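You operate a simulated robot arm through the tools that you are given. There is no shell and no other tool. Be economical: measure what you need, move in short steps, check, and stop when the job is done.

You run a simulated two-armed robot. Do the job below in one go: nothing can be reset, and whatever is moved stays where it is left.

JOB
Set the lane for the black tray and run it to the stop.
Fine: turn the width knob to the tray's printed width; load the tray by the zero button; switch the belt off again.

It is judged by the outcome, as a careful person would: the job done as asked, and still so three seconds after it is handed in. It fails if anything else is knocked over, pushed out of place, dropped, spilled or broken.

ROBOT AND FRAMES
Two 7-joint arms with two-finger parallel grippers on one trunk, on a base that drives. Base frame: it is fixed to the floor where the robot stands at the start and does not move with it; the origin is under the middle of the robot, x ahead of it, y to its left, z up. Readings come in m, rad, newtons and seconds.
The left shoulder is at the start at [0.05, 0.161, 1.098], the right one opposite. With the tool pointing down near the work surface each hand reaches from about 0.24 to 0.68 m from the robot's upright axis, wherever it stands, measured 20 degrees to its own side. Places, roughly: conveyor belt [1, 0.3, 0.8]; conveyor run switch [0.6, -0.9, 0.6]; gate [0.7, -0.1, 1]; track knob [0.5, -0.6, 0.8]; white pointer knob [0.6, 0.2, 0.8]. Payload 3.43 kg a hand.
Tool frame (each hand has its own): the origin (TCP) lies between the finger pads and is the grasp point; the fingertips stand 0.03 m ahead of it; z points along the fingers, y is the line along which they close. The gripper opens to 0.094 m. The fingers are 0.028 m wide and 0.01 m thick; the gripper's body (0.05 by 0.096 m) begins 0.055 m behind the TCP.
Orientation is that of the tool frame in the base frame, as a unit quaternion [w, x, y, z]. With the fingers straight down and closing along the base's y, the tool's x points along the base's -x, its y along +y and its z along -z.

CONTROLS
- The arms move only by the tool nudge_tool. It takes "left_steps", "right_steps" or both (then of equal length, played together; a hand with none holds still); each is a list of rows, each a list of 7 numbers: the shift along the tool's x, y, z in m, then the turn, a rotation vector about the tool's x, y, z in rad, then the opening, from 0 (shut) to 1 (fully open). In form: [[dx, dy, dz, rx, ry, rz, jaw], ...]. A call has 1 to 10 rows; each row is the pose to reach, as a shift and turn from the pose commanded when the call began, along the tool's axes at that moment. Each row takes 0.2 s and may step no farther than 0.05 m and 0.15 rad from the row before; otherwise, or with a gripper value out of range, the whole call is refused. Where a pose cannot be reached the arm comes as near as it can. A force on the tool above 40 N (or 10 N above the force at the start of the call, whichever is more), or a blocked arm, ends the call early, and 0.2 s more pass. Each finger travels about 0.045 m/s and halts on what it meets, pressing with about 29 N; the grip force reading is that of the motor and also rises with nothing between the fingers. The clock runs only during rows and for 0.2 s after the last one: add rows that repeat a pose to give the fingers time. It gives the time, the measured TCP pose, the force on the tool (base axes), the opening and the grip force at its end, in the units of the frame above (readings bear some noise), with the torque about the TCP (base axes, N m) and any sound that the robot's microphone picked up, and new pictures: "show" is both (left out), scene, wrist or none (wrist: the cameras of the hands that moved).
- Cameras (640 x 400 px; columns grow to the right, rows downward): "scene" is now at [0.1282, 0.0342, 1.2402]; the picture's right is [0.35, -0.94, 0.00], its down [-0.37, -0.14, -0.92] and it looks along [0.86, 0.32, -0.40] (base axes); focal length 214 px, centre (320, 200). "left" rides on the left gripper at [0.076, -0.014, -0.102] in its tool frame; the picture's right is [0.18, 0.98, 0.00], its down [-0.75, 0.14, -0.64] and it looks along [-0.63, 0.12, 0.77] (tool axes); focal length 243 px, centre (320, 200). "right" rides on the right gripper at [0.076, 0.014, -0.103] in its tool frame; the picture's right is [-0.18, 0.98, 0.00], its down [-0.75, -0.14, -0.64] and it looks along [-0.63, -0.12, 0.77] (tool axes); focal length 243 px, centre (320, 200). There is no depth. A picture from a camera that has moved, and an enlarged one, comes with that camera's place and axes in the base frame and with its lens.
- slide_trunk(by): slides the trunk up (or, below 0, down) by that many m; the arms and the scene camera ride with it, the base frame stays. It gives what a move gives, with no picture.
- drive_base(legs): drives the robot by 1 to 6 legs, each [ahead, left, turn to the left] in m, m and rad, along the robot's own axes; the way and the turn of a leg run together, so that a leg with both is an arc; at most 1.5 m and 3.142 rad a leg. The arms and the cameras ride along, it lands a little off, and it stops where it bumps. It gives what a move gives, and a new picture of the scene camera.
- aim_head(pan, tilt): turns the head with the scene camera to pan (to the left, within 1.396 rad either way) and tilt (down, from -0.506 to 1.204), counted from straight ahead of the robot. It gives what a move gives, and a new picture of the scene camera.
- zoom(camera, box): a new picture of the part [left, top, right, bottom] of that camera's present view, enlarged. No time passes.
- job_done(): hands the job in; it is judged then, once.

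Go step by step. Nothing tells you exact positions but the pictures and the camera data: compare them with the known pose of the tool, close in by small moves and look again before you grip or let go. The budget is 120 turns and 260 pictures, counting those below and the enlarged ones. Unless the task says otherwise, let go and move clear before handing in, and close with one line.

The tools are called after "Call:" as a command line: name --argument value ..., lists and objects as JSON in quotes. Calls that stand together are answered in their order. nudge_tool: Moves the arms, as the interface text tells. Its arguments: {"type":"object","properties":{"left_steps":{"type":"array","items":{"type":"array","items":{"type":"number"}}},"right_steps":{"type":"array","items":{"type":"array","items":{"type":"number"}}},"show":{"type":"string","enum":["both","scene","wrist","none"]}},"required":[]} The other tools are called the same way: slide_trunk (by) slides the trunk up or down; drive_base (legs) drives the base; aim_head (pan, tilt) turns the head that bears the scene camera; zoom (camera, box) takes an enlarged picture of a part of a camera's view; job_done () hands the job in.

At the start:

```text
time: 0.0
left_tcp_pos: [0.3501, 0.2629, 1.1212]
left_orientation: [0.0, -0.001, 1.0, 0.001]
left_force: [0.5, -0.2, 1.1]
left_wrist_torque: [0.01, -0.01, 0.03]
left_gripper_width: 0.0941
left_gripper_force: 0.0
right_tcp_pos: [0.3451, -0.0329, 1.1374]
right_orientation: [0.0, 0.001, 1.0, 0.0]
right_force: [0.2, 0.0, -0.3]
right_wrist_torque: [-0.01, 0.0, 0.02]
right_gripper_width: 0.0941
right_gripper_force: 0.0
trunk travel left (down, up): [-0.125, 0.142]
robot x, y, heading: [0.0003, -0.0026, -0.001]
head pan, tilt: [0.356, 0.407]
```

scene: 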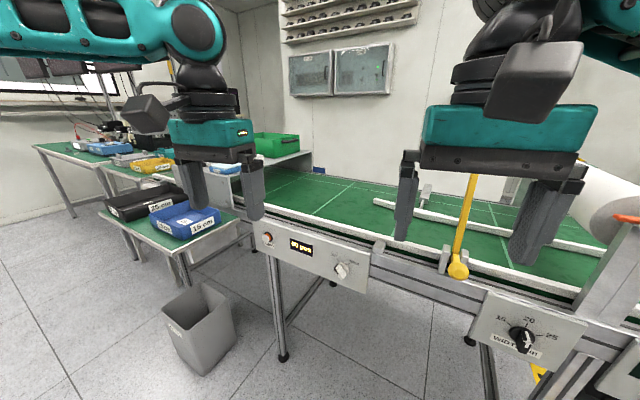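
right: 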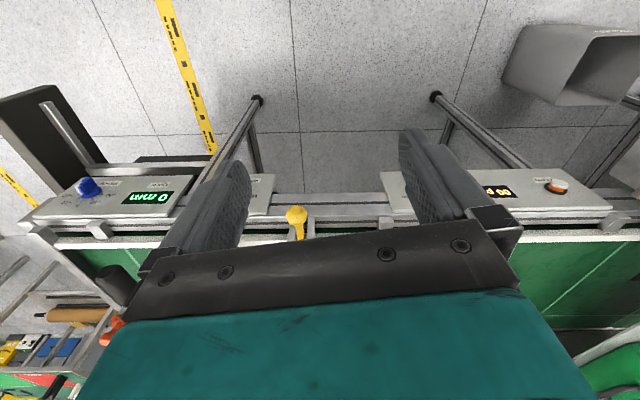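
left: 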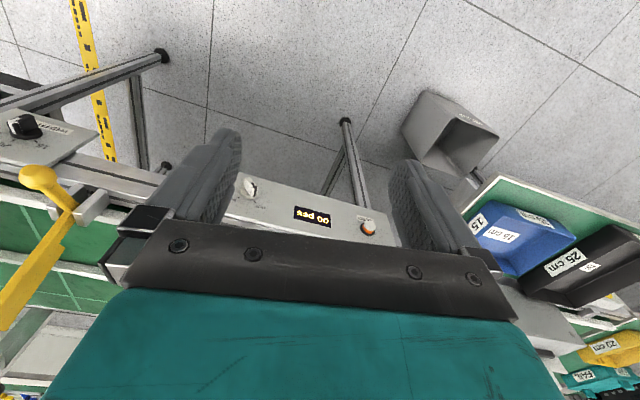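

I see a conveyor with several panels, and trays on a side table at the left (black tray looks marked 25 cm). I will look closer at the panels and trays first.

Call:
zoom --camera "scene" --box '[90, 160, 250, 260]'

Call:
zoom --camera "scene" --box '[240, 210, 400, 310]'

Call:
aim_head --pan -0.5 --tilt 0.7

```text
4.00 times, centred on (170, 210) of scene
camera zoom: at [0.1282, 0.0342, 1.2402], right [0.35, -0.94, 0.0], down [-0.37, -0.14, -0.92], along [0.86, 0.32, -0.4], focal length 858 px, centre (920, 160)
```

zoom: 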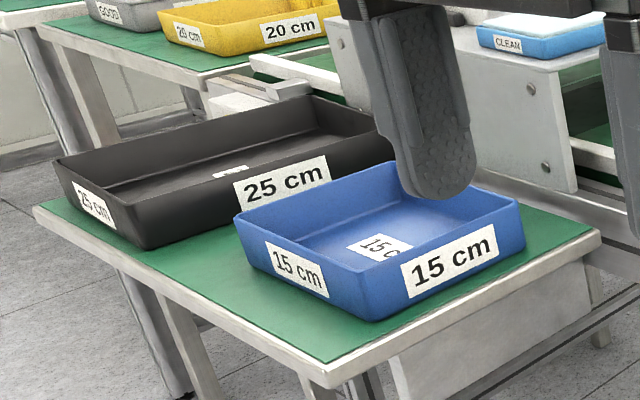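

```text
4.00 times, centred on (320, 260) of scene
camera zoom: at [0.1282, 0.0342, 1.2402], right [0.35, -0.94, 0.0], down [-0.37, -0.14, -0.92], along [0.86, 0.32, -0.4], focal length 858 px, centre (320, -40)
```

zoom: 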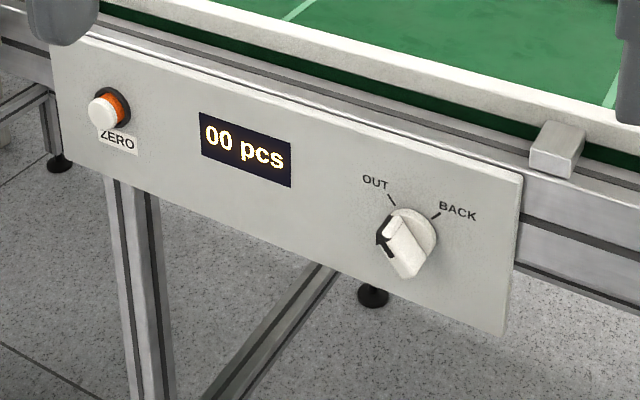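

```text
time: 1.2
left_tcp_pos: [0.3511, 0.2655, 1.1222]
left_orientation: [0.001, -0.001, 1.0, 0.0]
left_force: [0.4, -0.1, -0.5]
left_wrist_torque: [-0.02, 0.01, 0.0]
left_gripper_width: 0.094
left_gripper_force: 0.1
right_tcp_pos: [0.3444, -0.0324, 1.1379]
right_orientation: [-0.001, 0.001, 1.0, 0.0]
right_force: [-0.7, -1.0, 0.3]
right_wrist_torque: [-0.01, 0.01, -0.02]
right_gripper_width: 0.0939
right_gripper_force: 0.1
trunk travel left (down, up): [-0.125, 0.142]
robot x, y, heading: [-0.002, -0.0026, 0.003]
head pan, tilt: [-0.499, 0.7]
camera scene: at [0.116, -0.0386, 1.214], right [-0.48, -0.88, 0.0], down [-0.57, 0.31, -0.77], along [0.67, -0.37, -0.64], focal length 214 px, centre (320, 200)
```

scene: 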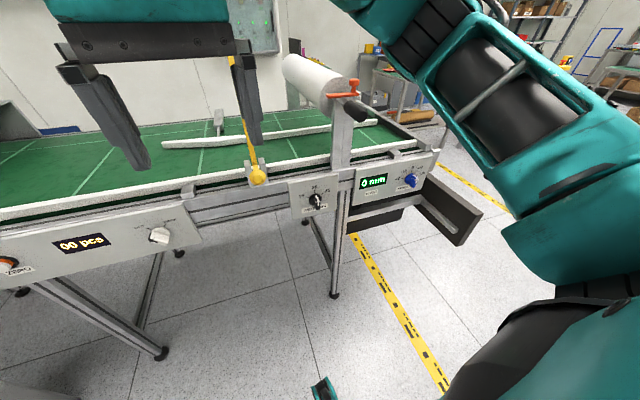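

Call:
zoom --camera "scene" --box '[280, 160, 440, 260]'

Call:
zoom --camera "scene" --box '[150, 70, 460, 264]'

Call:
aim_head --pan -0.9 --tilt 0.5

```text
4.00 times, centred on (360, 210) of scene
camera zoom: at [0.116, -0.0386, 1.214], right [-0.48, -0.88, 0.0], down [-0.57, 0.31, -0.77], along [0.67, -0.37, -0.64], focal length 858 px, centre (160, 160)
```

zoom: 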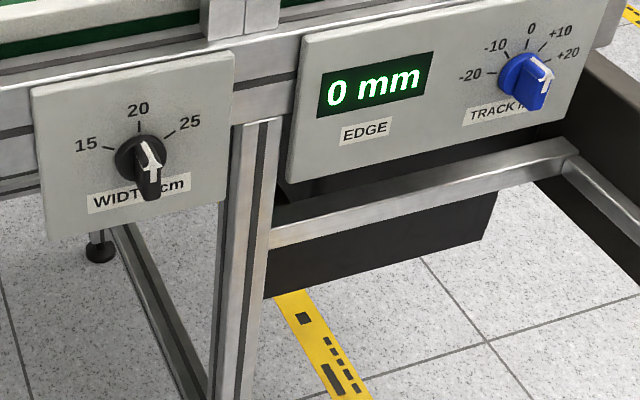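

```text
2.06 times, centred on (305, 167) of scene
camera zoom: at [0.116, -0.0386, 1.214], right [-0.48, -0.88, 0.0], down [-0.57, 0.31, -0.77], along [0.67, -0.37, -0.64], focal length 442 px, centre (351, 268)
```

zoom: 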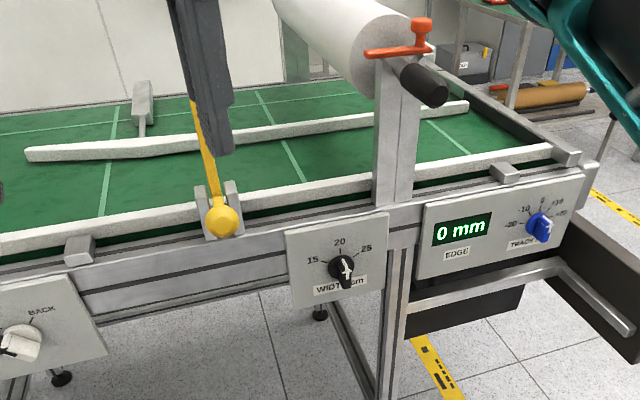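

```text
time: 2.0
left_tcp_pos: [0.3498, 0.2648, 1.122]
left_orientation: [0.001, 0.0, 1.0, 0.0]
left_force: [0.0, 0.7, 0.3]
left_wrist_torque: [0.02, 0.02, -0.01]
left_gripper_width: 0.094
left_gripper_force: 0.1
right_tcp_pos: [0.3444, -0.0326, 1.1377]
right_orientation: [0.0, 0.001, 1.0, 0.0]
right_force: [-0.2, -0.4, -0.6]
right_wrist_torque: [0.0, -0.01, 0.02]
right_gripper_width: 0.0939
right_gripper_force: 0.1
trunk travel left (down, up): [-0.125, 0.142]
robot x, y, heading: [0.0017, 0.0001, -0.003]
head pan, tilt: [-0.901, 0.499]
camera scene: at [0.098, -0.0693, 1.2317], right [-0.78, -0.62, 0.0], down [-0.3, 0.38, -0.88], along [0.55, -0.69, -0.48], focal length 214 px, centre (320, 200)
```

scene: 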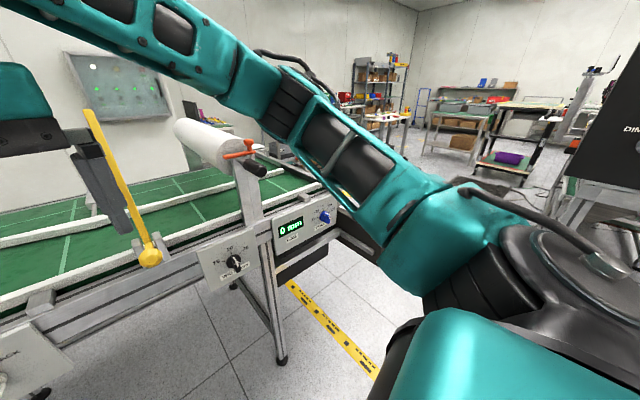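

The width knob points down (unset), the lever gate is yellow, and the OUT/BACK knob is on the left panel. I still need to find the run switch, so I back off and move right for a look.

Call:
drive_base --legs '[[-0.25, 0, 0], [0, -0.7, 0]]'

Call:
aim_head --pan -0.25 --tilt 0.6

```text
time: 9.8
left_tcp_pos: [0.0996, -0.4142, 1.1223]
left_orientation: [0.0, -0.002, 1.0, 0.0]
left_force: [-0.4, -0.4, -0.3]
left_wrist_torque: [-0.05, 0.0, 0.02]
left_gripper_width: 0.094
left_gripper_force: 0.1
right_tcp_pos: [0.0946, -0.7107, 1.1364]
right_orientation: [0.0, -0.002, 1.0, 0.0]
right_force: [-0.4, -0.2, -1.2]
right_wrist_torque: [0.0, 0.0, -0.02]
right_gripper_width: 0.0937
right_gripper_force: 0.1
trunk travel left (down, up): [-0.125, 0.142]
robot x, y, heading: [-0.2514, -0.6809, 0.004]
head pan, tilt: [-0.901, 0.499]
stopped in leg 2: the robot was blocked; the commanded pose is now the measured one
camera scene: at [-0.1516, -0.7488, 1.2317], right [-0.78, -0.62, 0.0], down [-0.3, 0.37, -0.88], along [0.55, -0.69, -0.48], focal length 214 px, centre (320, 200)
```

scene: 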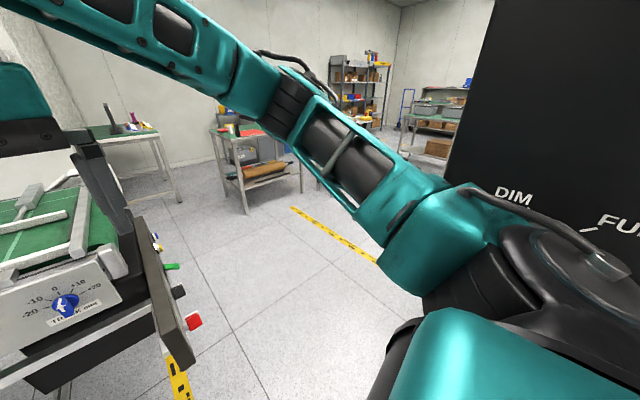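

```text
time: 10.9
left_tcp_pos: [0.1002, -0.4144, 1.1219]
left_orientation: [0.0, -0.002, 1.0, 0.0]
left_force: [-0.5, 0.1, 1.2]
left_wrist_torque: [-0.01, 0.02, 0.02]
left_gripper_width: 0.094
left_gripper_force: 0.1
right_tcp_pos: [0.0943, -0.7114, 1.1371]
right_orientation: [0.0, -0.002, 1.0, 0.001]
right_force: [0.3, -0.7, 0.1]
right_wrist_torque: [0.04, 0.02, 0.0]
right_gripper_width: 0.094
right_gripper_force: 0.0
trunk travel left (down, up): [-0.125, 0.142]
robot x, y, heading: [-0.2447, -0.6812, 0.006]
head pan, tilt: [-0.25, 0.6]
camera scene: at [-0.1226, -0.6992, 1.2226], right [-0.24, -0.97, 0.0], down [-0.55, 0.14, -0.83], along [0.8, -0.2, -0.56], focal length 214 px, centre (320, 200)
```

scene: 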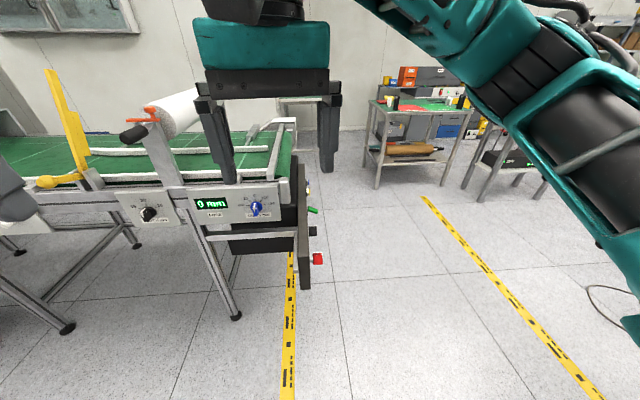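

The robot bumped a black cabinet on its right, so I won't push further that way. On the belt's right end plate there are coloured controls facing right; I zoom in on them.

Call:
zoom --camera "scene" --box '[240, 170, 340, 295]'

Call:
aim_head --pan -1.3 --tilt 0.3

```text
3.20 times, centred on (290, 232) of scene
camera zoom: at [-0.1226, -0.6992, 1.2226], right [-0.24, -0.97, 0.0], down [-0.55, 0.14, -0.83], along [0.8, -0.2, -0.56], focal length 686 px, centre (416, 96)
```

zoom: 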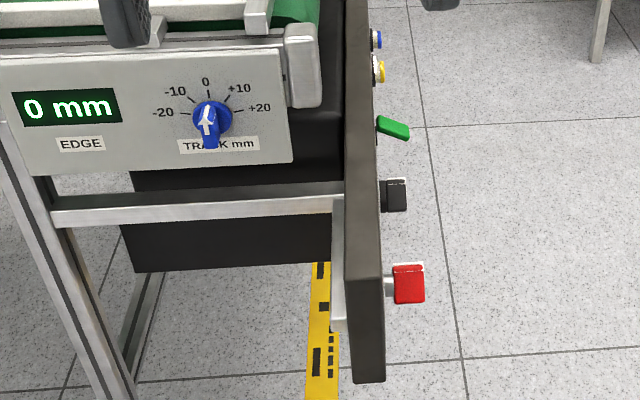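

```text
time: 12.2
left_tcp_pos: [0.1001, -0.4129, 1.1216]
left_orientation: [0.0, -0.003, 1.0, 0.0]
left_force: [0.7, -0.2, -0.2]
left_wrist_torque: [0.0, -0.04, -0.01]
left_gripper_width: 0.0939
left_gripper_force: 0.1
right_tcp_pos: [0.0951, -0.7112, 1.1368]
right_orientation: [0.0, -0.002, 1.0, 0.0]
right_force: [-0.2, -0.7, -0.1]
right_wrist_torque: [0.02, 0.03, 0.0]
right_gripper_width: 0.0938
right_gripper_force: 0.0
trunk travel left (down, up): [-0.125, 0.142]
robot x, y, heading: [-0.2495, -0.6847, 0.003]
head pan, tilt: [-1.3, 0.3]
camera scene: at [-0.1829, -0.7675, 1.2501], right [-0.96, -0.27, 0.0], down [-0.08, 0.28, -0.96], along [0.26, -0.92, -0.3], focal length 214 px, centre (320, 200)
```

scene: 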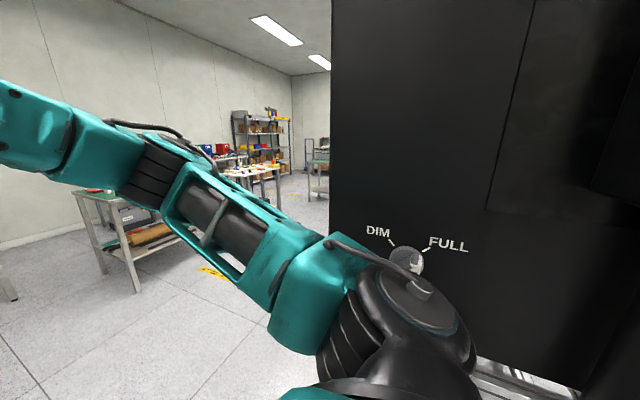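

The obstacle is a large cabinet behind on the right. I move forward a little and then look at it and the end plate again before going round.

Call:
drive_base --legs '[[0.0, 0.05, 0], [0.22, 0, 0]]'

Call:
aim_head --pan -1.39 --tilt 0.7

```text
time: 14.6
left_tcp_pos: [0.3191, -0.3629, 1.1222]
left_orientation: [-0.001, -0.003, 1.0, -0.001]
left_force: [0.4, -0.8, 0.8]
left_wrist_torque: [0.0, -0.01, 0.04]
left_gripper_width: 0.094
left_gripper_force: 0.1
right_tcp_pos: [0.3149, -0.6611, 1.1367]
right_orientation: [0.0, -0.003, 1.0, 0.0]
right_force: [-0.3, 0.7, -0.1]
right_wrist_torque: [0.0, 0.01, -0.02]
right_gripper_width: 0.0938
right_gripper_force: 0.1
trunk travel left (down, up): [-0.125, 0.142]
robot x, y, heading: [-0.0355, -0.6288, 0.004]
head pan, tilt: [-1.3, 0.3]
camera scene: at [0.0365, -0.7167, 1.25], right [-0.96, -0.27, 0.0], down [-0.08, 0.28, -0.96], along [0.26, -0.92, -0.3], focal length 214 px, centre (320, 200)
```

scene: 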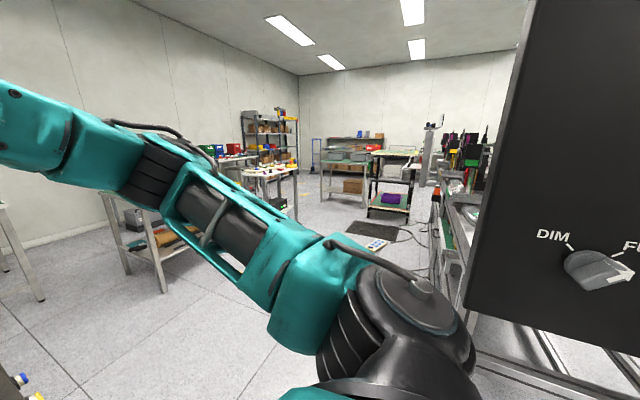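

```text
time: 15.4
left_tcp_pos: [0.3182, -0.3634, 1.1216]
left_orientation: [0.001, -0.003, 1.0, 0.0]
left_force: [0.3, -0.1, 1.6]
left_wrist_torque: [0.0, 0.0, -0.04]
left_gripper_width: 0.094
left_gripper_force: 0.1
right_tcp_pos: [0.3148, -0.6597, 1.1354]
right_orientation: [0.0, -0.003, 1.0, 0.0]
right_force: [-1.1, 0.4, -0.5]
right_wrist_torque: [-0.02, 0.01, -0.01]
right_gripper_width: 0.0938
right_gripper_force: 0.0
trunk travel left (down, up): [-0.125, 0.142]
robot x, y, heading: [-0.0282, -0.6308, 0.007]
head pan, tilt: [-1.389, 0.7]
camera scene: at [0.0264, -0.7104, 1.214], right [-0.98, -0.19, 0.0], down [-0.12, 0.63, -0.77], along [0.14, -0.75, -0.64], focal length 214 px, centre (320, 200)
```

scene: 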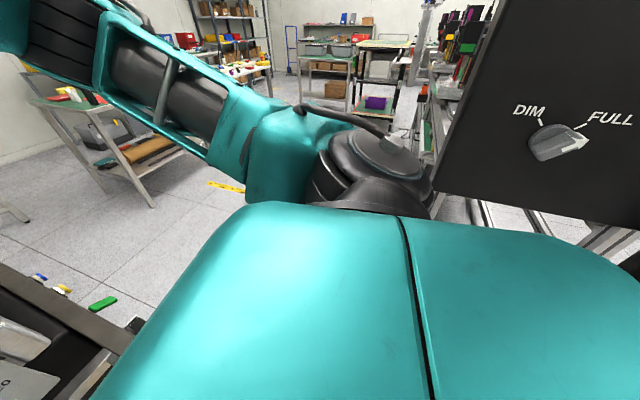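

The cabinet's corner is near (-0.12, -1.06) and the panel face near x 0.53. I'll edge forward and swing the right wrist camera round to look at the end plate from the right.

Call:
drive_base --legs '[[0.13, 0, 0]]'

Call:
nudge_tool --right_steps '[[0, -0.05, 0, 0, 0, -0.14, 0.5], [0, -0.1, 0, 0, 0, -0.28, 0], [0, -0.15, 0, 0, 0, -0.42, 0], [0, -0.2, 0, 0, 0, -0.56, 0], [0, -0.25, 0, 0, 0, -0.7, 0], [0, -0.3, 0, 0, 0, -0.84, 0], [-0.02, -0.34, 0, 0, 0, -0.98, 0], [-0.04, -0.38, 0, 0, 0, -1.12, 0], [-0.06, -0.42, 0, 0, 0, -1.26, 0], [-0.08, -0.46, 0, 0, 0, -1.4, 0]]'

```text
time: 16.7
left_tcp_pos: [0.4467, -0.3619, 1.1221]
left_orientation: [0.0, -0.003, 1.0, 0.0]
left_force: [0.4, -0.3, 0.3]
left_wrist_torque: [0.03, 0.02, 0.02]
left_gripper_width: 0.0939
left_gripper_force: 0.1
right_tcp_pos: [0.444, -0.6602, 1.1368]
right_orientation: [-0.001, -0.002, 1.0, 0.0]
right_force: [0.5, -0.2, 0.2]
right_wrist_torque: [0.02, 0.02, -0.03]
right_gripper_width: 0.0938
right_gripper_force: 0.0
trunk travel left (down, up): [-0.125, 0.142]
robot x, y, heading: [0.0981, -0.6265, 0.003]
head pan, tilt: [-1.389, 0.7]
camera scene: at [0.1554, -0.7098, 1.2139], right [-0.98, -0.18, 0.0], down [-0.12, 0.63, -0.76], along [0.14, -0.75, -0.64], focal length 214 px, centre (320, 200)
```

scene: 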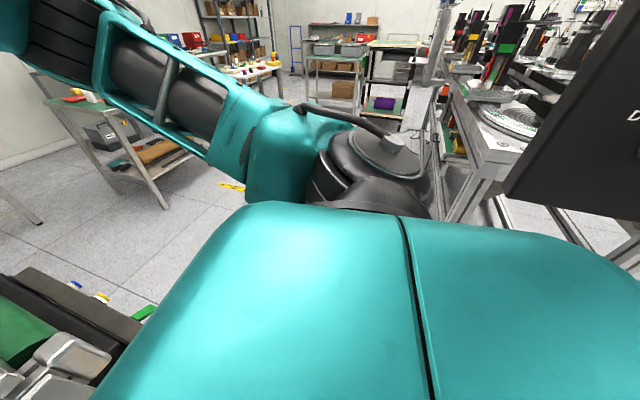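

```text
time: 18.9
left_tcp_pos: [0.4475, -0.3627, 1.1211]
left_orientation: [0.0, -0.002, 1.0, 0.0]
left_force: [-0.5, 0.1, -0.3]
left_wrist_torque: [0.01, 0.02, 0.03]
left_gripper_width: 0.094
left_gripper_force: 0.0
right_tcp_pos: [0.369, -0.8255, 1.0789]
right_orientation: [0.0, -0.644, 0.765, 0.0]
right_force: [-0.5, -0.9, -0.7]
right_wrist_torque: [-0.01, 0.0, 0.02]
right_gripper_width: 0.0
right_gripper_force: 29.6
right hand out of reach, approached as far as the arm can: row 6, 7, 8, 9, 10
trunk travel left (down, up): [-0.125, 0.142]
robot x, y, heading: [0.0988, -0.6291, 0.001]
head pan, tilt: [-1.389, 0.7]
camera scene: at [0.1552, -0.7094, 1.214], right [-0.98, -0.18, 0.0], down [-0.12, 0.63, -0.77], along [0.14, -0.75, -0.64], focal length 214 px, centre (320, 200)
camera right: at [0.3419, -0.8988, 1.18], right [-0.94, 0.35, 0.0], down [0.27, 0.72, 0.64], along [0.22, 0.6, -0.77], focal length 243 px, centre (320, 200)
```

scene: 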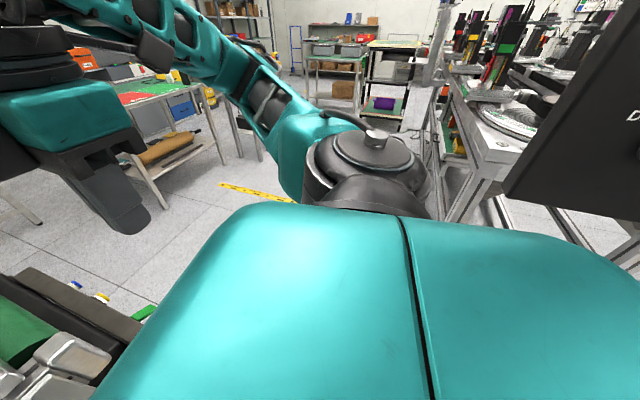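
right: 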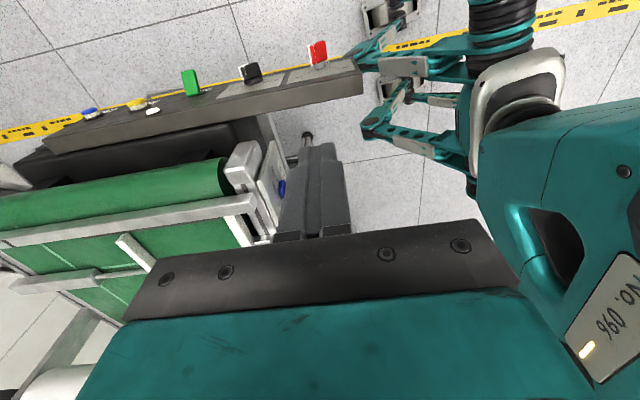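

The crank handle of the roll is at about (0.53, -0.36, 1.05), close to the left hand. I pull the left hand back and up, and then edge right.

Call:
nudge_tool --left_steps '[[0.04, 0, -0.03, 0, 0, 0, 1], [0.08, 0, -0.06, 0, 0, 0, 1], [0.12, 0, -0.1, 0, 0, 0, 1]]' --show "none"

Call:
drive_base --legs '[[0, -0.3, 0]]'

```text
refused: row 3 steps farther than a row can; nothing moved
```

```text
time: 22.1
left_tcp_pos: [0.4483, -0.6599, 1.1223]
left_orientation: [0.0, -0.004, 1.0, 0.0]
left_force: [-0.5, -0.5, -0.4]
left_wrist_torque: [-0.01, -0.01, 0.02]
left_gripper_width: 0.0942
left_gripper_force: 0.1
right_tcp_pos: [0.3715, -1.1249, 1.0785]
right_orientation: [0.0, -0.645, 0.764, 0.001]
right_force: [0.0, 0.5, -0.1]
right_wrist_torque: [-0.04, 0.01, 0.01]
right_gripper_width: 0.0
right_gripper_force: 29.1
trunk travel left (down, up): [-0.125, 0.142]
robot x, y, heading: [0.0973, -0.9274, 0.009]
head pan, tilt: [-1.389, 0.7]
camera scene: at [0.1566, -1.009, 1.214], right [-0.98, -0.19, 0.0], down [-0.12, 0.63, -0.76], along [0.14, -0.75, -0.64], focal length 214 px, centre (320, 200)
```

scene: 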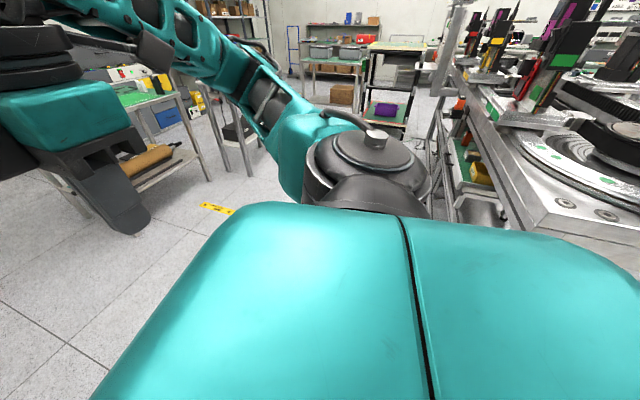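

The robot slid right freely to y -0.93. Now I look at the end plate.

Call:
zoom --camera "right" --box '[0, 0, 640, 400]'

Call:
aim_head --pan 0.2 --tilt 0.8

```text
1.00 times, centred on (320, 200) of right (not enlarged: the box is as wide or as high as the picture)
camera zoom: at [0.344, -1.1979, 1.18], right [-0.94, 0.35, 0.0], down [0.27, 0.72, 0.64], along [0.22, 0.6, -0.77], focal length 243 px, centre (320, 200)
```

zoom: 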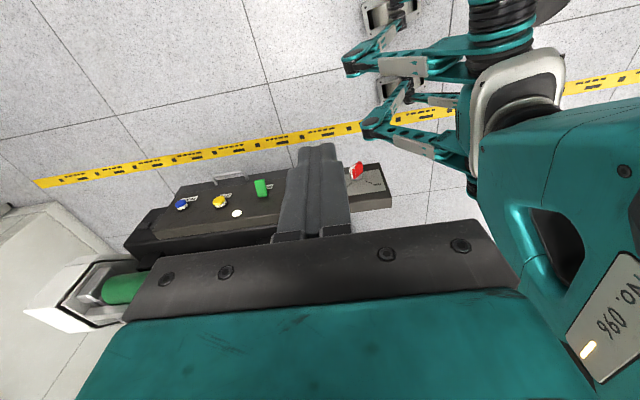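

```text
time: 23.8
left_tcp_pos: [0.4483, -0.6611, 1.1218]
left_orientation: [0.0, -0.003, 1.0, 0.0]
left_force: [-0.3, -0.6, 0.3]
left_wrist_torque: [0.0, 0.0, 0.02]
left_gripper_width: 0.0939
left_gripper_force: 0.0
right_tcp_pos: [0.3713, -1.1252, 1.0777]
right_orientation: [0.0, -0.645, 0.765, 0.0]
right_force: [-0.1, -0.9, -1.0]
right_wrist_torque: [0.0, 0.03, 0.02]
right_gripper_width: 0.0
right_gripper_force: 29.3
trunk travel left (down, up): [-0.125, 0.142]
robot x, y, heading: [0.0987, -0.9294, 0.01]
head pan, tilt: [0.201, 0.799]
camera scene: at [0.2197, -0.9089, 1.2057], right [0.21, -0.98, 0.0], down [-0.7, -0.15, -0.7], along [0.68, 0.14, -0.72], focal length 214 px, centre (320, 200)
```

scene: 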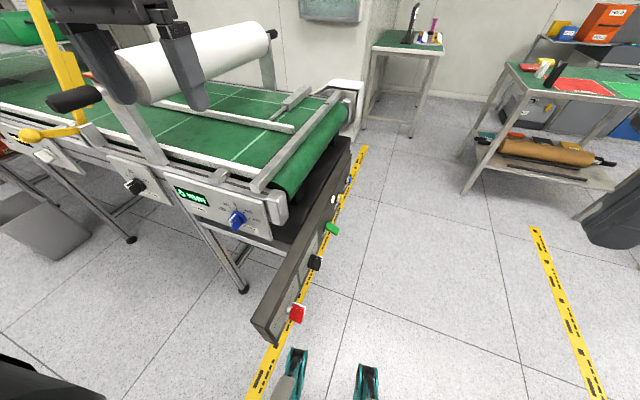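

The controls sit on a bar across the belt's end. I zoom for labels.

Call:
zoom --camera "right" --box '[150, 140, 410, 260]'

Call:
zoom --camera "scene" --box '[240, 150, 400, 350]'

```text
2.46 times, centred on (280, 200) of right
camera zoom: at [0.344, -1.1978, 1.1801], right [-0.94, 0.35, 0.0], down [0.27, 0.72, 0.64], along [0.22, 0.6, -0.77], focal length 597 px, centre (418, 200)
```

zoom: 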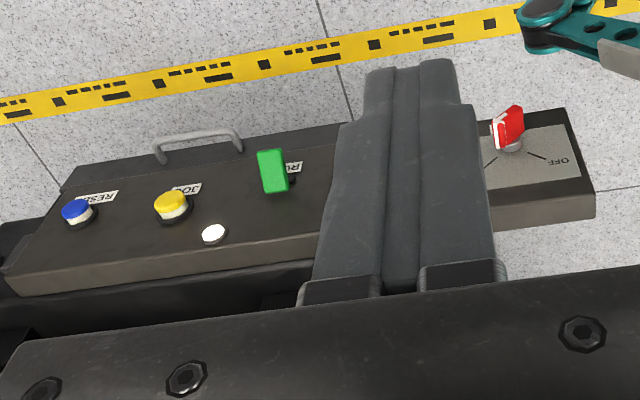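

```text
2.00 times, centred on (320, 250) of scene
camera zoom: at [0.2197, -0.9089, 1.2057], right [0.21, -0.98, 0.0], down [-0.7, -0.15, -0.7], along [0.68, 0.14, -0.72], focal length 429 px, centre (320, 100)
```

zoom: 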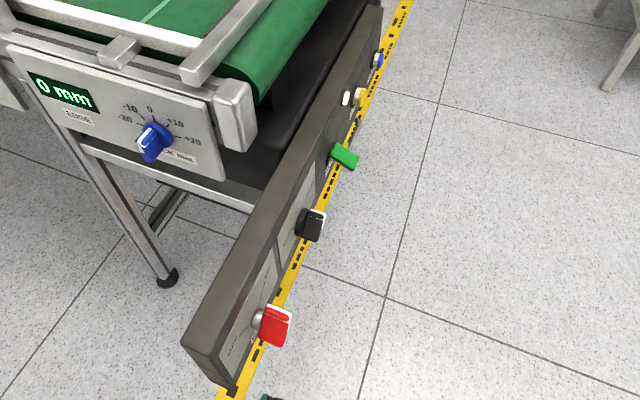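

The end bar carries RESET, JOG, a green RUN lever, a black knob and a red OFF/… knob, all facing right. I'll drive round to face the bar head-on.

Call:
drive_base --legs '[[0, -0.52, 0], [0.52, 0, 0], [0, 0, 1.57]]'

Call:
aim_head --pan 0 --tilt 0.8

```text
time: 35.4
left_tcp_pos: [0.3625, -1.096, 1.1219]
left_orientation: [0.0, 0.711, -0.704, 0.0]
left_force: [-0.8, -0.1, -0.6]
left_wrist_torque: [-0.02, 0.01, 0.01]
left_gripper_width: 0.0939
left_gripper_force: 0.0
right_tcp_pos: [0.8251, -1.171, 1.0777]
right_orientation: [0.001, 0.997, -0.083, 0.0]
right_force: [-0.1, 0.5, 0.0]
right_wrist_torque: [-0.01, 0.0, -0.03]
right_gripper_width: 0.0
right_gripper_force: 28.7
trunk travel left (down, up): [-0.125, 0.142]
robot x, y, heading: [0.6288, -1.4478, 1.582]
head pan, tilt: [0.201, 0.799]
camera scene: at [0.6143, -1.3229, 1.2057], right [0.98, 0.21, 0.0], down [0.15, -0.7, -0.7], along [-0.15, 0.68, -0.72], focal length 214 px, centre (320, 200)
```

scene: 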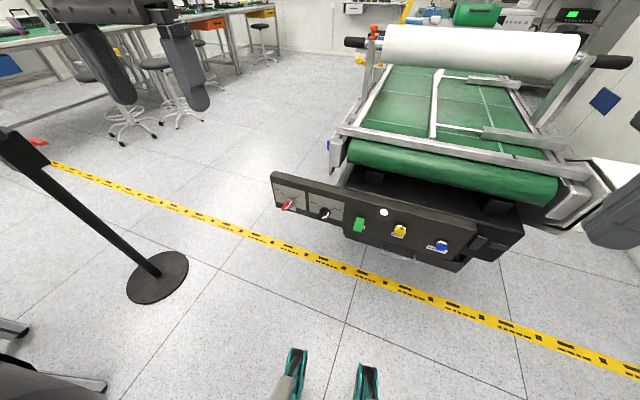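

```text
time: 36.1
left_tcp_pos: [0.3625, -1.0965, 1.1222]
left_orientation: [0.0, 0.711, -0.703, -0.001]
left_force: [0.6, 0.0, -0.3]
left_wrist_torque: [0.0, 0.0, 0.0]
left_gripper_width: 0.0938
left_gripper_force: 0.0
right_tcp_pos: [0.8263, -1.1715, 1.0799]
right_orientation: [0.0, 0.997, -0.083, 0.0]
right_force: [-0.8, 0.3, 0.6]
right_wrist_torque: [0.01, 0.02, 0.02]
right_gripper_width: 0.0001
right_gripper_force: 28.8
trunk travel left (down, up): [-0.125, 0.142]
robot x, y, heading: [0.6282, -1.4431, 1.579]
head pan, tilt: [0.0, 0.799]
camera scene: at [0.6304, -1.3211, 1.2057], right [1.0, 0.01, 0.0], down [0.01, -0.72, -0.7], along [-0.01, 0.7, -0.72], focal length 214 px, centre (320, 200)
```

scene: 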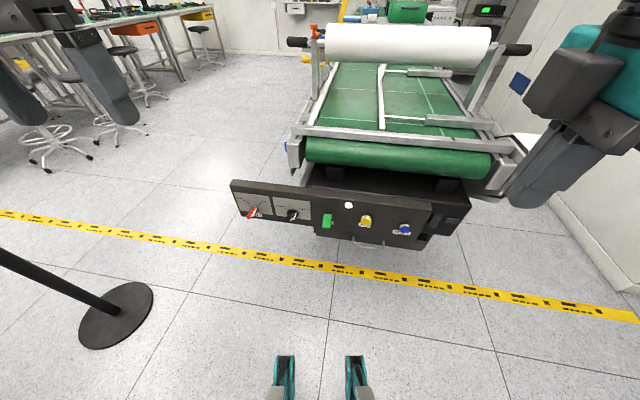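

Now I face the bar; zoom to read it.

Call:
zoom --camera "scene" --box '[220, 165, 380, 265]'

Call:
zoom --camera "scene" --box '[300, 165, 460, 265]'

Call:
aim_head --pan 1.2 --tilt 0.5

```text
4.00 times, centred on (300, 215) of scene
camera zoom: at [0.6304, -1.3211, 1.2057], right [1.0, 0.01, 0.0], down [0.01, -0.72, -0.7], along [-0.01, 0.7, -0.72], focal length 858 px, centre (400, 140)
```

zoom: 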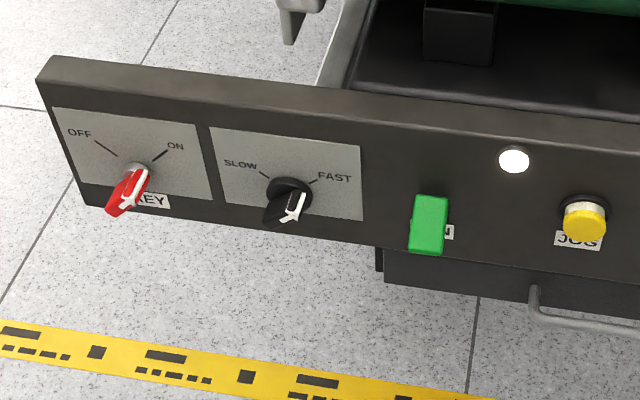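

```text
4.00 times, centred on (380, 215) of scene
camera zoom: at [0.6304, -1.3211, 1.2057], right [1.0, 0.01, 0.0], down [0.01, -0.72, -0.7], along [-0.01, 0.7, -0.72], focal length 858 px, centre (80, 140)
```

zoom: 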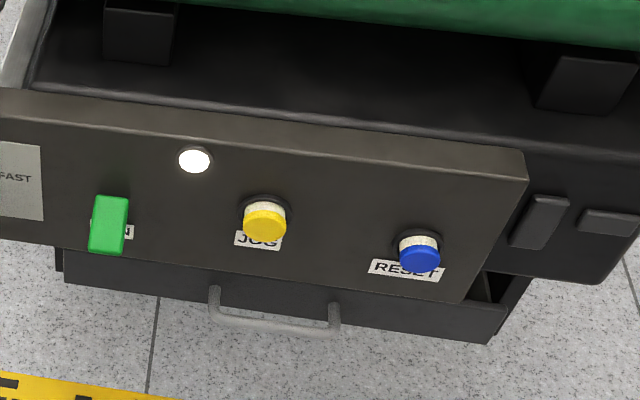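

```text
time: 37.5
left_tcp_pos: [0.3617, -1.0961, 1.1216]
left_orientation: [0.0, 0.711, -0.703, 0.0]
left_force: [0.4, 0.4, 0.7]
left_wrist_torque: [-0.03, 0.01, 0.01]
left_gripper_width: 0.0942
left_gripper_force: 0.0
right_tcp_pos: [0.8261, -1.1717, 1.0789]
right_orientation: [0.0, 0.997, -0.083, 0.0]
right_force: [-0.6, 0.2, 0.4]
right_wrist_torque: [0.0, -0.01, -0.01]
right_gripper_width: 0.0002
right_gripper_force: 28.9
trunk travel left (down, up): [-0.125, 0.142]
robot x, y, heading: [0.6331, -1.4441, 1.581]
head pan, tilt: [1.201, 0.499]
camera scene: at [0.5461, -1.3696, 1.2317], right [0.35, 0.94, 0.0], down [0.45, -0.17, -0.88], along [-0.82, 0.31, -0.48], focal length 214 px, centre (320, 200)
```

scene: 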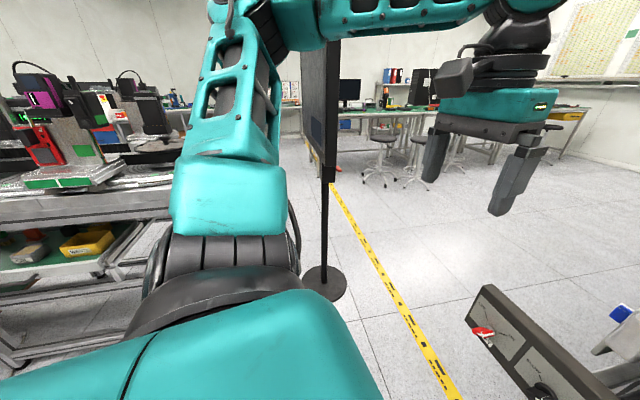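

That tall thing is a standing screen, still upright, so I'll keep clear of it. Now a sharper look at the bar's knob pointers.

Call:
aim_head --pan 0 --tilt 0.8

Call:
zoom --camera "scene" --box '[228, 180, 308, 230]'

Call:
zoom --camera "scene" --box '[310, 195, 350, 235]'

```text
time: 38.9
left_tcp_pos: [0.3612, -1.0961, 1.1206]
left_orientation: [0.001, 0.711, -0.703, 0.0]
left_force: [-0.5, -0.8, 0.1]
left_wrist_torque: [-0.02, -0.02, 0.04]
left_gripper_width: 0.0937
left_gripper_force: 0.0
right_tcp_pos: [0.8246, -1.1706, 1.0781]
right_orientation: [-0.001, 0.997, -0.083, 0.0]
right_force: [-0.1, 0.6, -0.5]
right_wrist_torque: [0.03, 0.03, 0.02]
right_gripper_width: 0.0001
right_gripper_force: 28.7
trunk travel left (down, up): [-0.125, 0.142]
robot x, y, heading: [0.6334, -1.4425, 1.579]
head pan, tilt: [0.0, 0.799]
camera scene: at [0.6304, -1.3211, 1.2057], right [1.0, 0.01, 0.0], down [0.01, -0.72, -0.7], along [-0.01, 0.7, -0.72], focal length 214 px, centre (320, 200)
```

scene: 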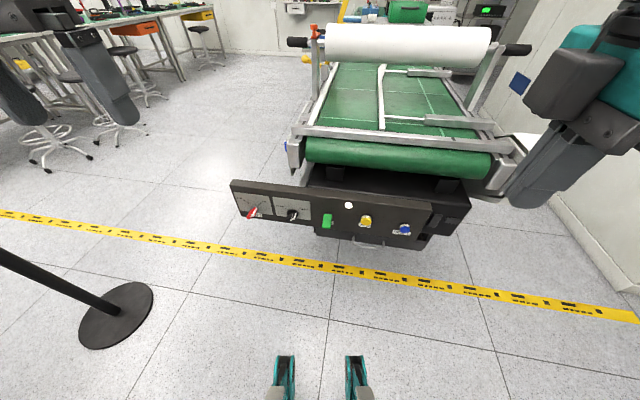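

```text
8.00 times, centred on (268, 205) of scene
camera zoom: at [0.6304, -1.3211, 1.2057], right [1.0, 0.01, 0.0], down [0.01, -0.72, -0.7], along [-0.01, 0.7, -0.72], focal length 1716 px, centre (736, 160)
```

zoom: 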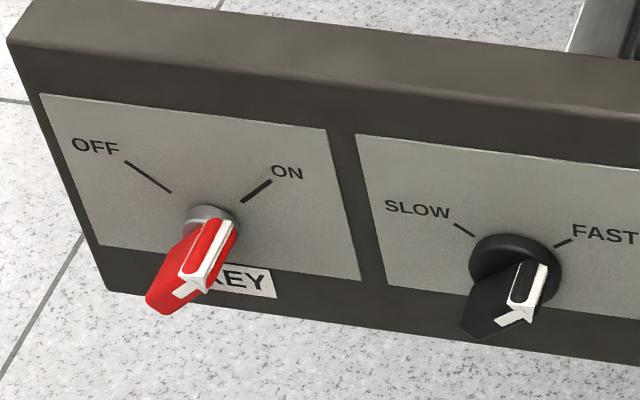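

```text
10.00 times, centred on (330, 215) of scene
camera zoom: at [0.6304, -1.3211, 1.2057], right [1.0, 0.01, 0.0], down [0.01, -0.72, -0.7], along [-0.01, 0.7, -0.72], focal length 2145 px, centre (220, 50)
```

zoom: 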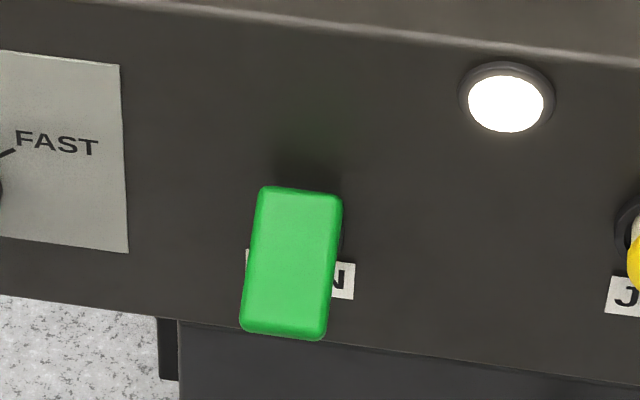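

The key is ON and the speed FAST; RUN is a drooping green paddle (off). The width knob's pointer seems to be at 20. I return to the front of the conveyor, retracting the left hand first.

Call:
nudge_tool --left_steps '[[0.03, 0, -0.02, 0, 0, 0, 1], [0.06, 0, -0.04, 0, 0, 0, 1], [0.09, 0, -0.06, 0, 0, 0, 1]]' --right_steps '[[0, 0, 0, 0, 0, 0.14, 0], [0, 0, 0, 0, 0, 0.28, 0], [0, 0, 0, 0, 0, 0.42, 0]]' --show "none"

Call:
drive_base --legs '[[0, 0, -1.57], [-0.54, 0, 0], [0, 1.3, 0]]'

Call:
aim_head --pan -0.3 --tilt 0.75

```text
time: 39.7
left_tcp_pos: [0.3633, -1.1846, 1.1834]
left_orientation: [0.0, 0.71, -0.704, 0.001]
left_force: [-0.4, 0.7, 0.0]
left_wrist_torque: [0.0, 0.01, 0.01]
left_gripper_width: 0.094
left_gripper_force: 0.2
right_tcp_pos: [0.8273, -1.1719, 1.0786]
right_orientation: [-0.001, 0.957, -0.29, 0.0]
right_force: [-0.3, -0.3, 0.2]
right_wrist_torque: [0.02, -0.02, 0.06]
right_gripper_width: 0.0
right_gripper_force: 29.0
trunk travel left (down, up): [-0.125, 0.142]
robot x, y, heading: [0.6292, -1.4425, 1.584]
head pan, tilt: [0.0, 0.799]
```

```text
time: 57.9
left_tcp_pos: [0.3388, 0.1204, 1.1828]
left_orientation: [0.0, -0.004, 1.0, 0.0]
left_force: [0.5, -0.2, 0.3]
left_wrist_torque: [0.01, -0.01, 0.01]
left_gripper_width: 0.094
left_gripper_force: 0.0
right_tcp_pos: [0.35, -0.3435, 1.0788]
right_orientation: [0.0, -0.472, 0.882, 0.0]
right_force: [0.3, 1.1, -0.7]
right_wrist_torque: [-0.01, 0.05, 0.01]
right_gripper_width: 0.0001
right_gripper_force: 28.9
trunk travel left (down, up): [-0.125, 0.142]
robot x, y, heading: [0.0798, -0.1496, 0.007]
head pan, tilt: [0.0, 0.799]
camera scene: at [0.2001, -0.1435, 1.2057], right [0.01, -1.0, 0.0], down [-0.72, 0.0, -0.7], along [0.7, 0.0, -0.72], focal length 214 px, centre (320, 200)
```

scene: 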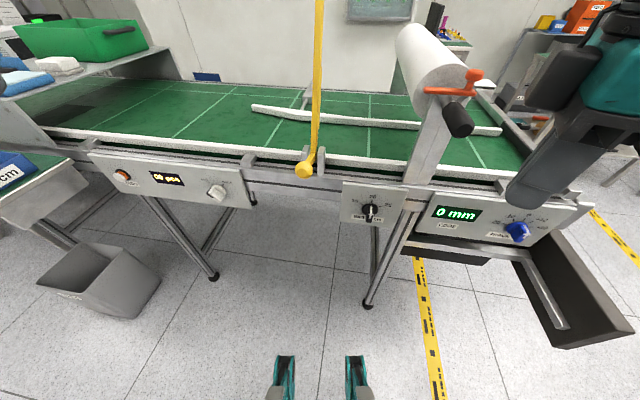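

```text
time: 58.7
left_tcp_pos: [0.3392, 0.1193, 1.1814]
left_orientation: [0.0, -0.004, 1.0, 0.0]
left_force: [0.3, 0.4, 0.1]
left_wrist_torque: [0.02, -0.03, -0.02]
left_gripper_width: 0.0941
left_gripper_force: 0.1
right_tcp_pos: [0.3507, -0.3447, 1.0786]
right_orientation: [0.001, -0.471, 0.882, 0.0]
right_force: [-0.4, 0.7, 0.4]
right_wrist_torque: [0.04, 0.0, 0.01]
right_gripper_width: 0.0
right_gripper_force: 29.0
trunk travel left (down, up): [-0.125, 0.142]
robot x, y, heading: [0.0791, -0.1443, 0.004]
head pan, tilt: [-0.3, 0.75]
camera scene: at [0.1987, -0.168, 1.2097], right [-0.29, -0.96, 0.0], down [-0.65, 0.2, -0.73], along [0.7, -0.21, -0.68], focal length 214 px, centre (320, 200)
```

scene: 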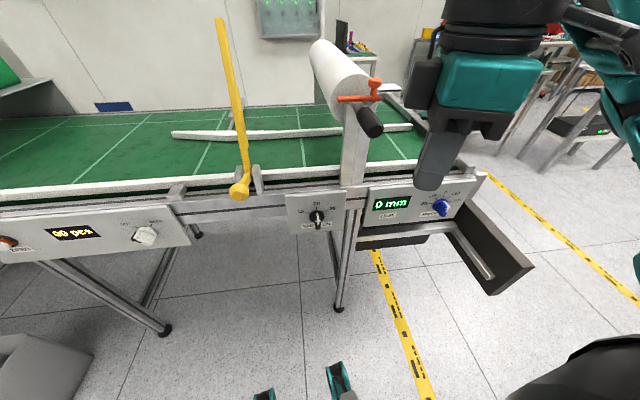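

Good view of the front. I zoom on the width knob, the direction knob and the gate.

Call:
zoom --camera "scene" --box '[280, 180, 360, 230]'

Call:
zoom --camera "scene" --box '[110, 205, 190, 255]'

Call:
zoom --camera "scene" --box '[160, 90, 440, 220]'

```text
8.00 times, centred on (320, 205) of scene
camera zoom: at [0.1987, -0.168, 1.2097], right [-0.29, -0.96, 0.0], down [-0.65, 0.2, -0.73], along [0.7, -0.21, -0.68], focal length 1716 px, centre (320, 160)
```

zoom: 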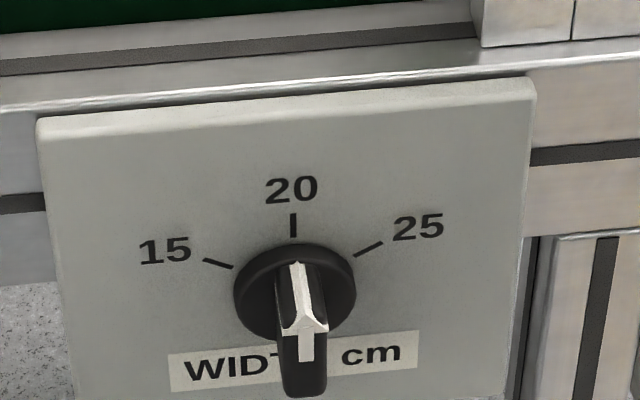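

```text
8.00 times, centred on (150, 230) of scene
camera zoom: at [0.1987, -0.168, 1.2097], right [-0.29, -0.96, 0.0], down [-0.65, 0.2, -0.73], along [0.7, -0.21, -0.68], focal length 1716 px, centre (1680, -40)
```

zoom: 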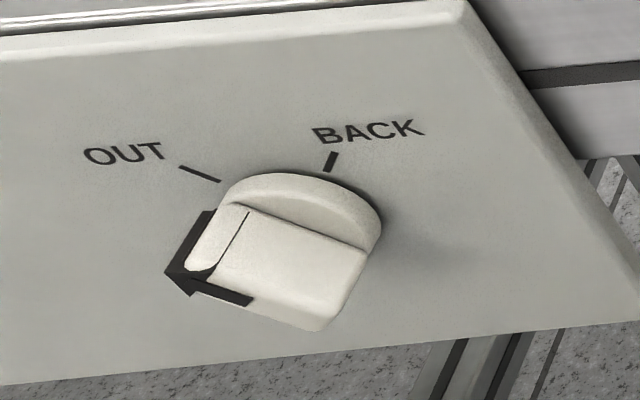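

```text
2.29 times, centred on (300, 155) of scene
camera zoom: at [0.1987, -0.168, 1.2097], right [-0.29, -0.96, 0.0], down [-0.65, 0.2, -0.73], along [0.7, -0.21, -0.68], focal length 490 px, centre (366, 303)
```

zoom: 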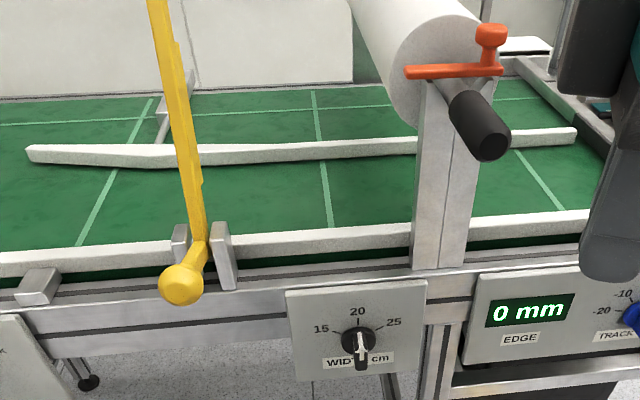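

The width knob points at 20 and the direction knob at OUT; the gate arm is up. I back off slightly and bring the right hand level, to grip the width knob.

Call:
drive_base --legs '[[-0.12, 0, 0]]'

Call:
nudge_tool --right_steps '[[0, 0, 0, 0, 0, 0.14, 0], [0, 0, 0, 0, 0, 0.28, 0], [0, 0, 0, 0, 0, 0.42, 0], [0, 0, 0, 0, 0, 0.56, 0], [0, 0, 0, 0, 0, 0.7, 0], [0, 0, 0, 0, 0, 0.84, 0], [0, 0, 0, 0, 0, 0.98, 0]]' --show "none"

Call:
nudge_tool --right_steps '[[-0.03, 0, 0, 0, -0.15, 0, 0.2], [-0.06, 0, 0.02, 0, -0.3, 0, 0.2], [-0.09, 0, 0.05, 0, -0.45, 0, 0.2], [-0.12, 0, 0.08, 0, -0.6, 0, 0.3], [-0.15, 0.0, 0.11, 0, -0.75, 0, 0.4], [-0.15, 0.0, 0.14, 0, -0.9, 0, 0.5], [-0.15, 0.0, 0.17, 0, -1.05, 0, 0.5], [-0.15, 0.0, 0.2, 0, -1.2, 0, 0.5], [-0.15, 0, 0.24, 0, -1.35, 0, 0.5], [-0.15, 0, 0.28, 0, -1.5, 0, 0.5]]'

```text
time: 59.9
left_tcp_pos: [0.2197, 0.1194, 1.1827]
left_orientation: [0.0, -0.004, 1.0, 0.0]
left_force: [-0.6, 0.9, 0.1]
left_wrist_torque: [-0.01, -0.03, 0.0]
left_gripper_width: 0.0941
left_gripper_force: 0.1
right_tcp_pos: [0.2321, -0.3438, 1.0784]
right_orientation: [0.001, -0.471, 0.882, -0.001]
right_force: [-0.1, 1.2, -0.2]
right_wrist_torque: [-0.01, -0.02, 0.02]
right_gripper_width: 0.0
right_gripper_force: 28.6
trunk travel left (down, up): [-0.125, 0.142]
robot x, y, heading: [-0.0416, -0.1456, 0.006]
head pan, tilt: [-0.3, 0.75]
camera scene: at [0.0797, -0.1686, 1.2098], right [-0.29, -0.96, 0.0], down [-0.65, 0.2, -0.73], along [0.7, -0.21, -0.68], focal length 214 px, centre (320, 200)
```

scene: 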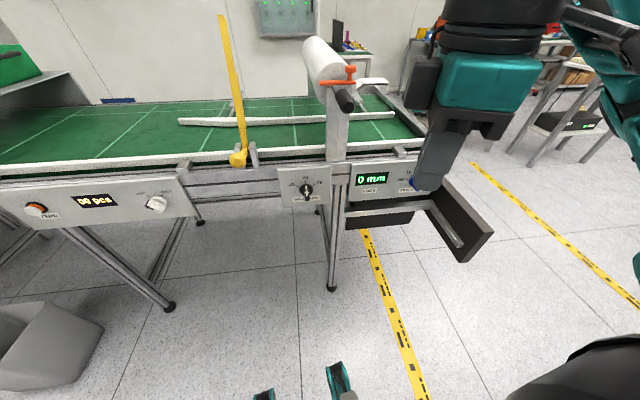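

```text
time: 61.5
left_tcp_pos: [0.2195, 0.1177, 1.1825]
left_orientation: [0.001, -0.003, 1.0, 0.0]
left_force: [-0.3, -0.6, 0.9]
left_wrist_torque: [0.0, -0.03, 0.01]
left_gripper_width: 0.0939
left_gripper_force: 0.1
right_tcp_pos: [0.232, -0.3438, 1.0786]
right_orientation: [0.0, 0.0, 1.0, 0.0]
right_force: [0.1, 0.2, -0.5]
right_wrist_torque: [-0.02, -0.01, 0.01]
right_gripper_width: 0.0
right_gripper_force: 29.2
trunk travel left (down, up): [-0.125, 0.142]
robot x, y, heading: [-0.041, -0.1477, 0.007]
head pan, tilt: [-0.3, 0.75]
```

```text
time: 63.7
left_tcp_pos: [0.2199, 0.1185, 1.1826]
left_orientation: [-0.001, -0.003, 1.0, 0.0]
left_force: [0.1, 0.6, -0.2]
left_wrist_torque: [-0.02, -0.03, -0.01]
left_gripper_width: 0.0942
left_gripper_force: 0.1
right_tcp_pos: [0.3817, -0.3438, 0.9297]
right_orientation: [0.457, -0.001, 0.889, 0.001]
right_force: [0.0, 0.2, -0.8]
right_wrist_torque: [-0.02, 0.02, -0.01]
right_gripper_width: 0.0469
right_gripper_force: 0.0
right hand out of reach, approached as far as the arm can: row 7, 8, 9, 10
trunk travel left (down, up): [-0.125, 0.142]
robot x, y, heading: [-0.0417, -0.1482, 0.008]
head pan, tilt: [-0.3, 0.75]
camera scene: at [0.0803, -0.1686, 1.2097], right [-0.29, -0.96, 0.0], down [-0.65, 0.2, -0.73], along [0.7, -0.21, -0.68], focal length 214 px, centre (320, 200)
camera right: at [0.253, -0.3305, 0.9258], right [0.11, 0.98, 0.15], down [-0.08, -0.14, 0.99], along [0.99, -0.12, 0.07], focal length 243 px, centre (320, 200)
```

scene: 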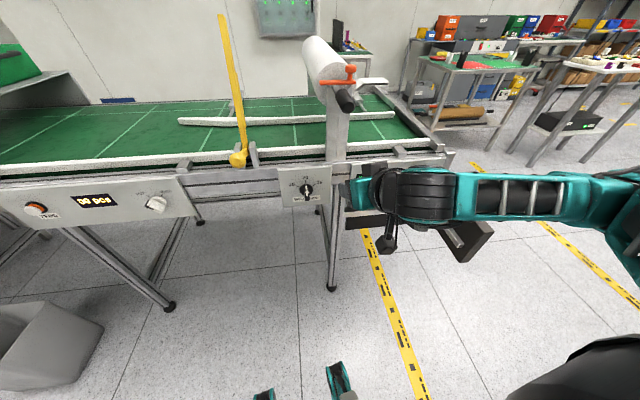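
right: 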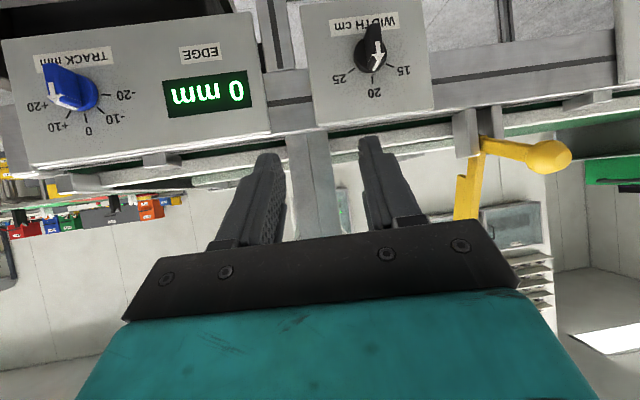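

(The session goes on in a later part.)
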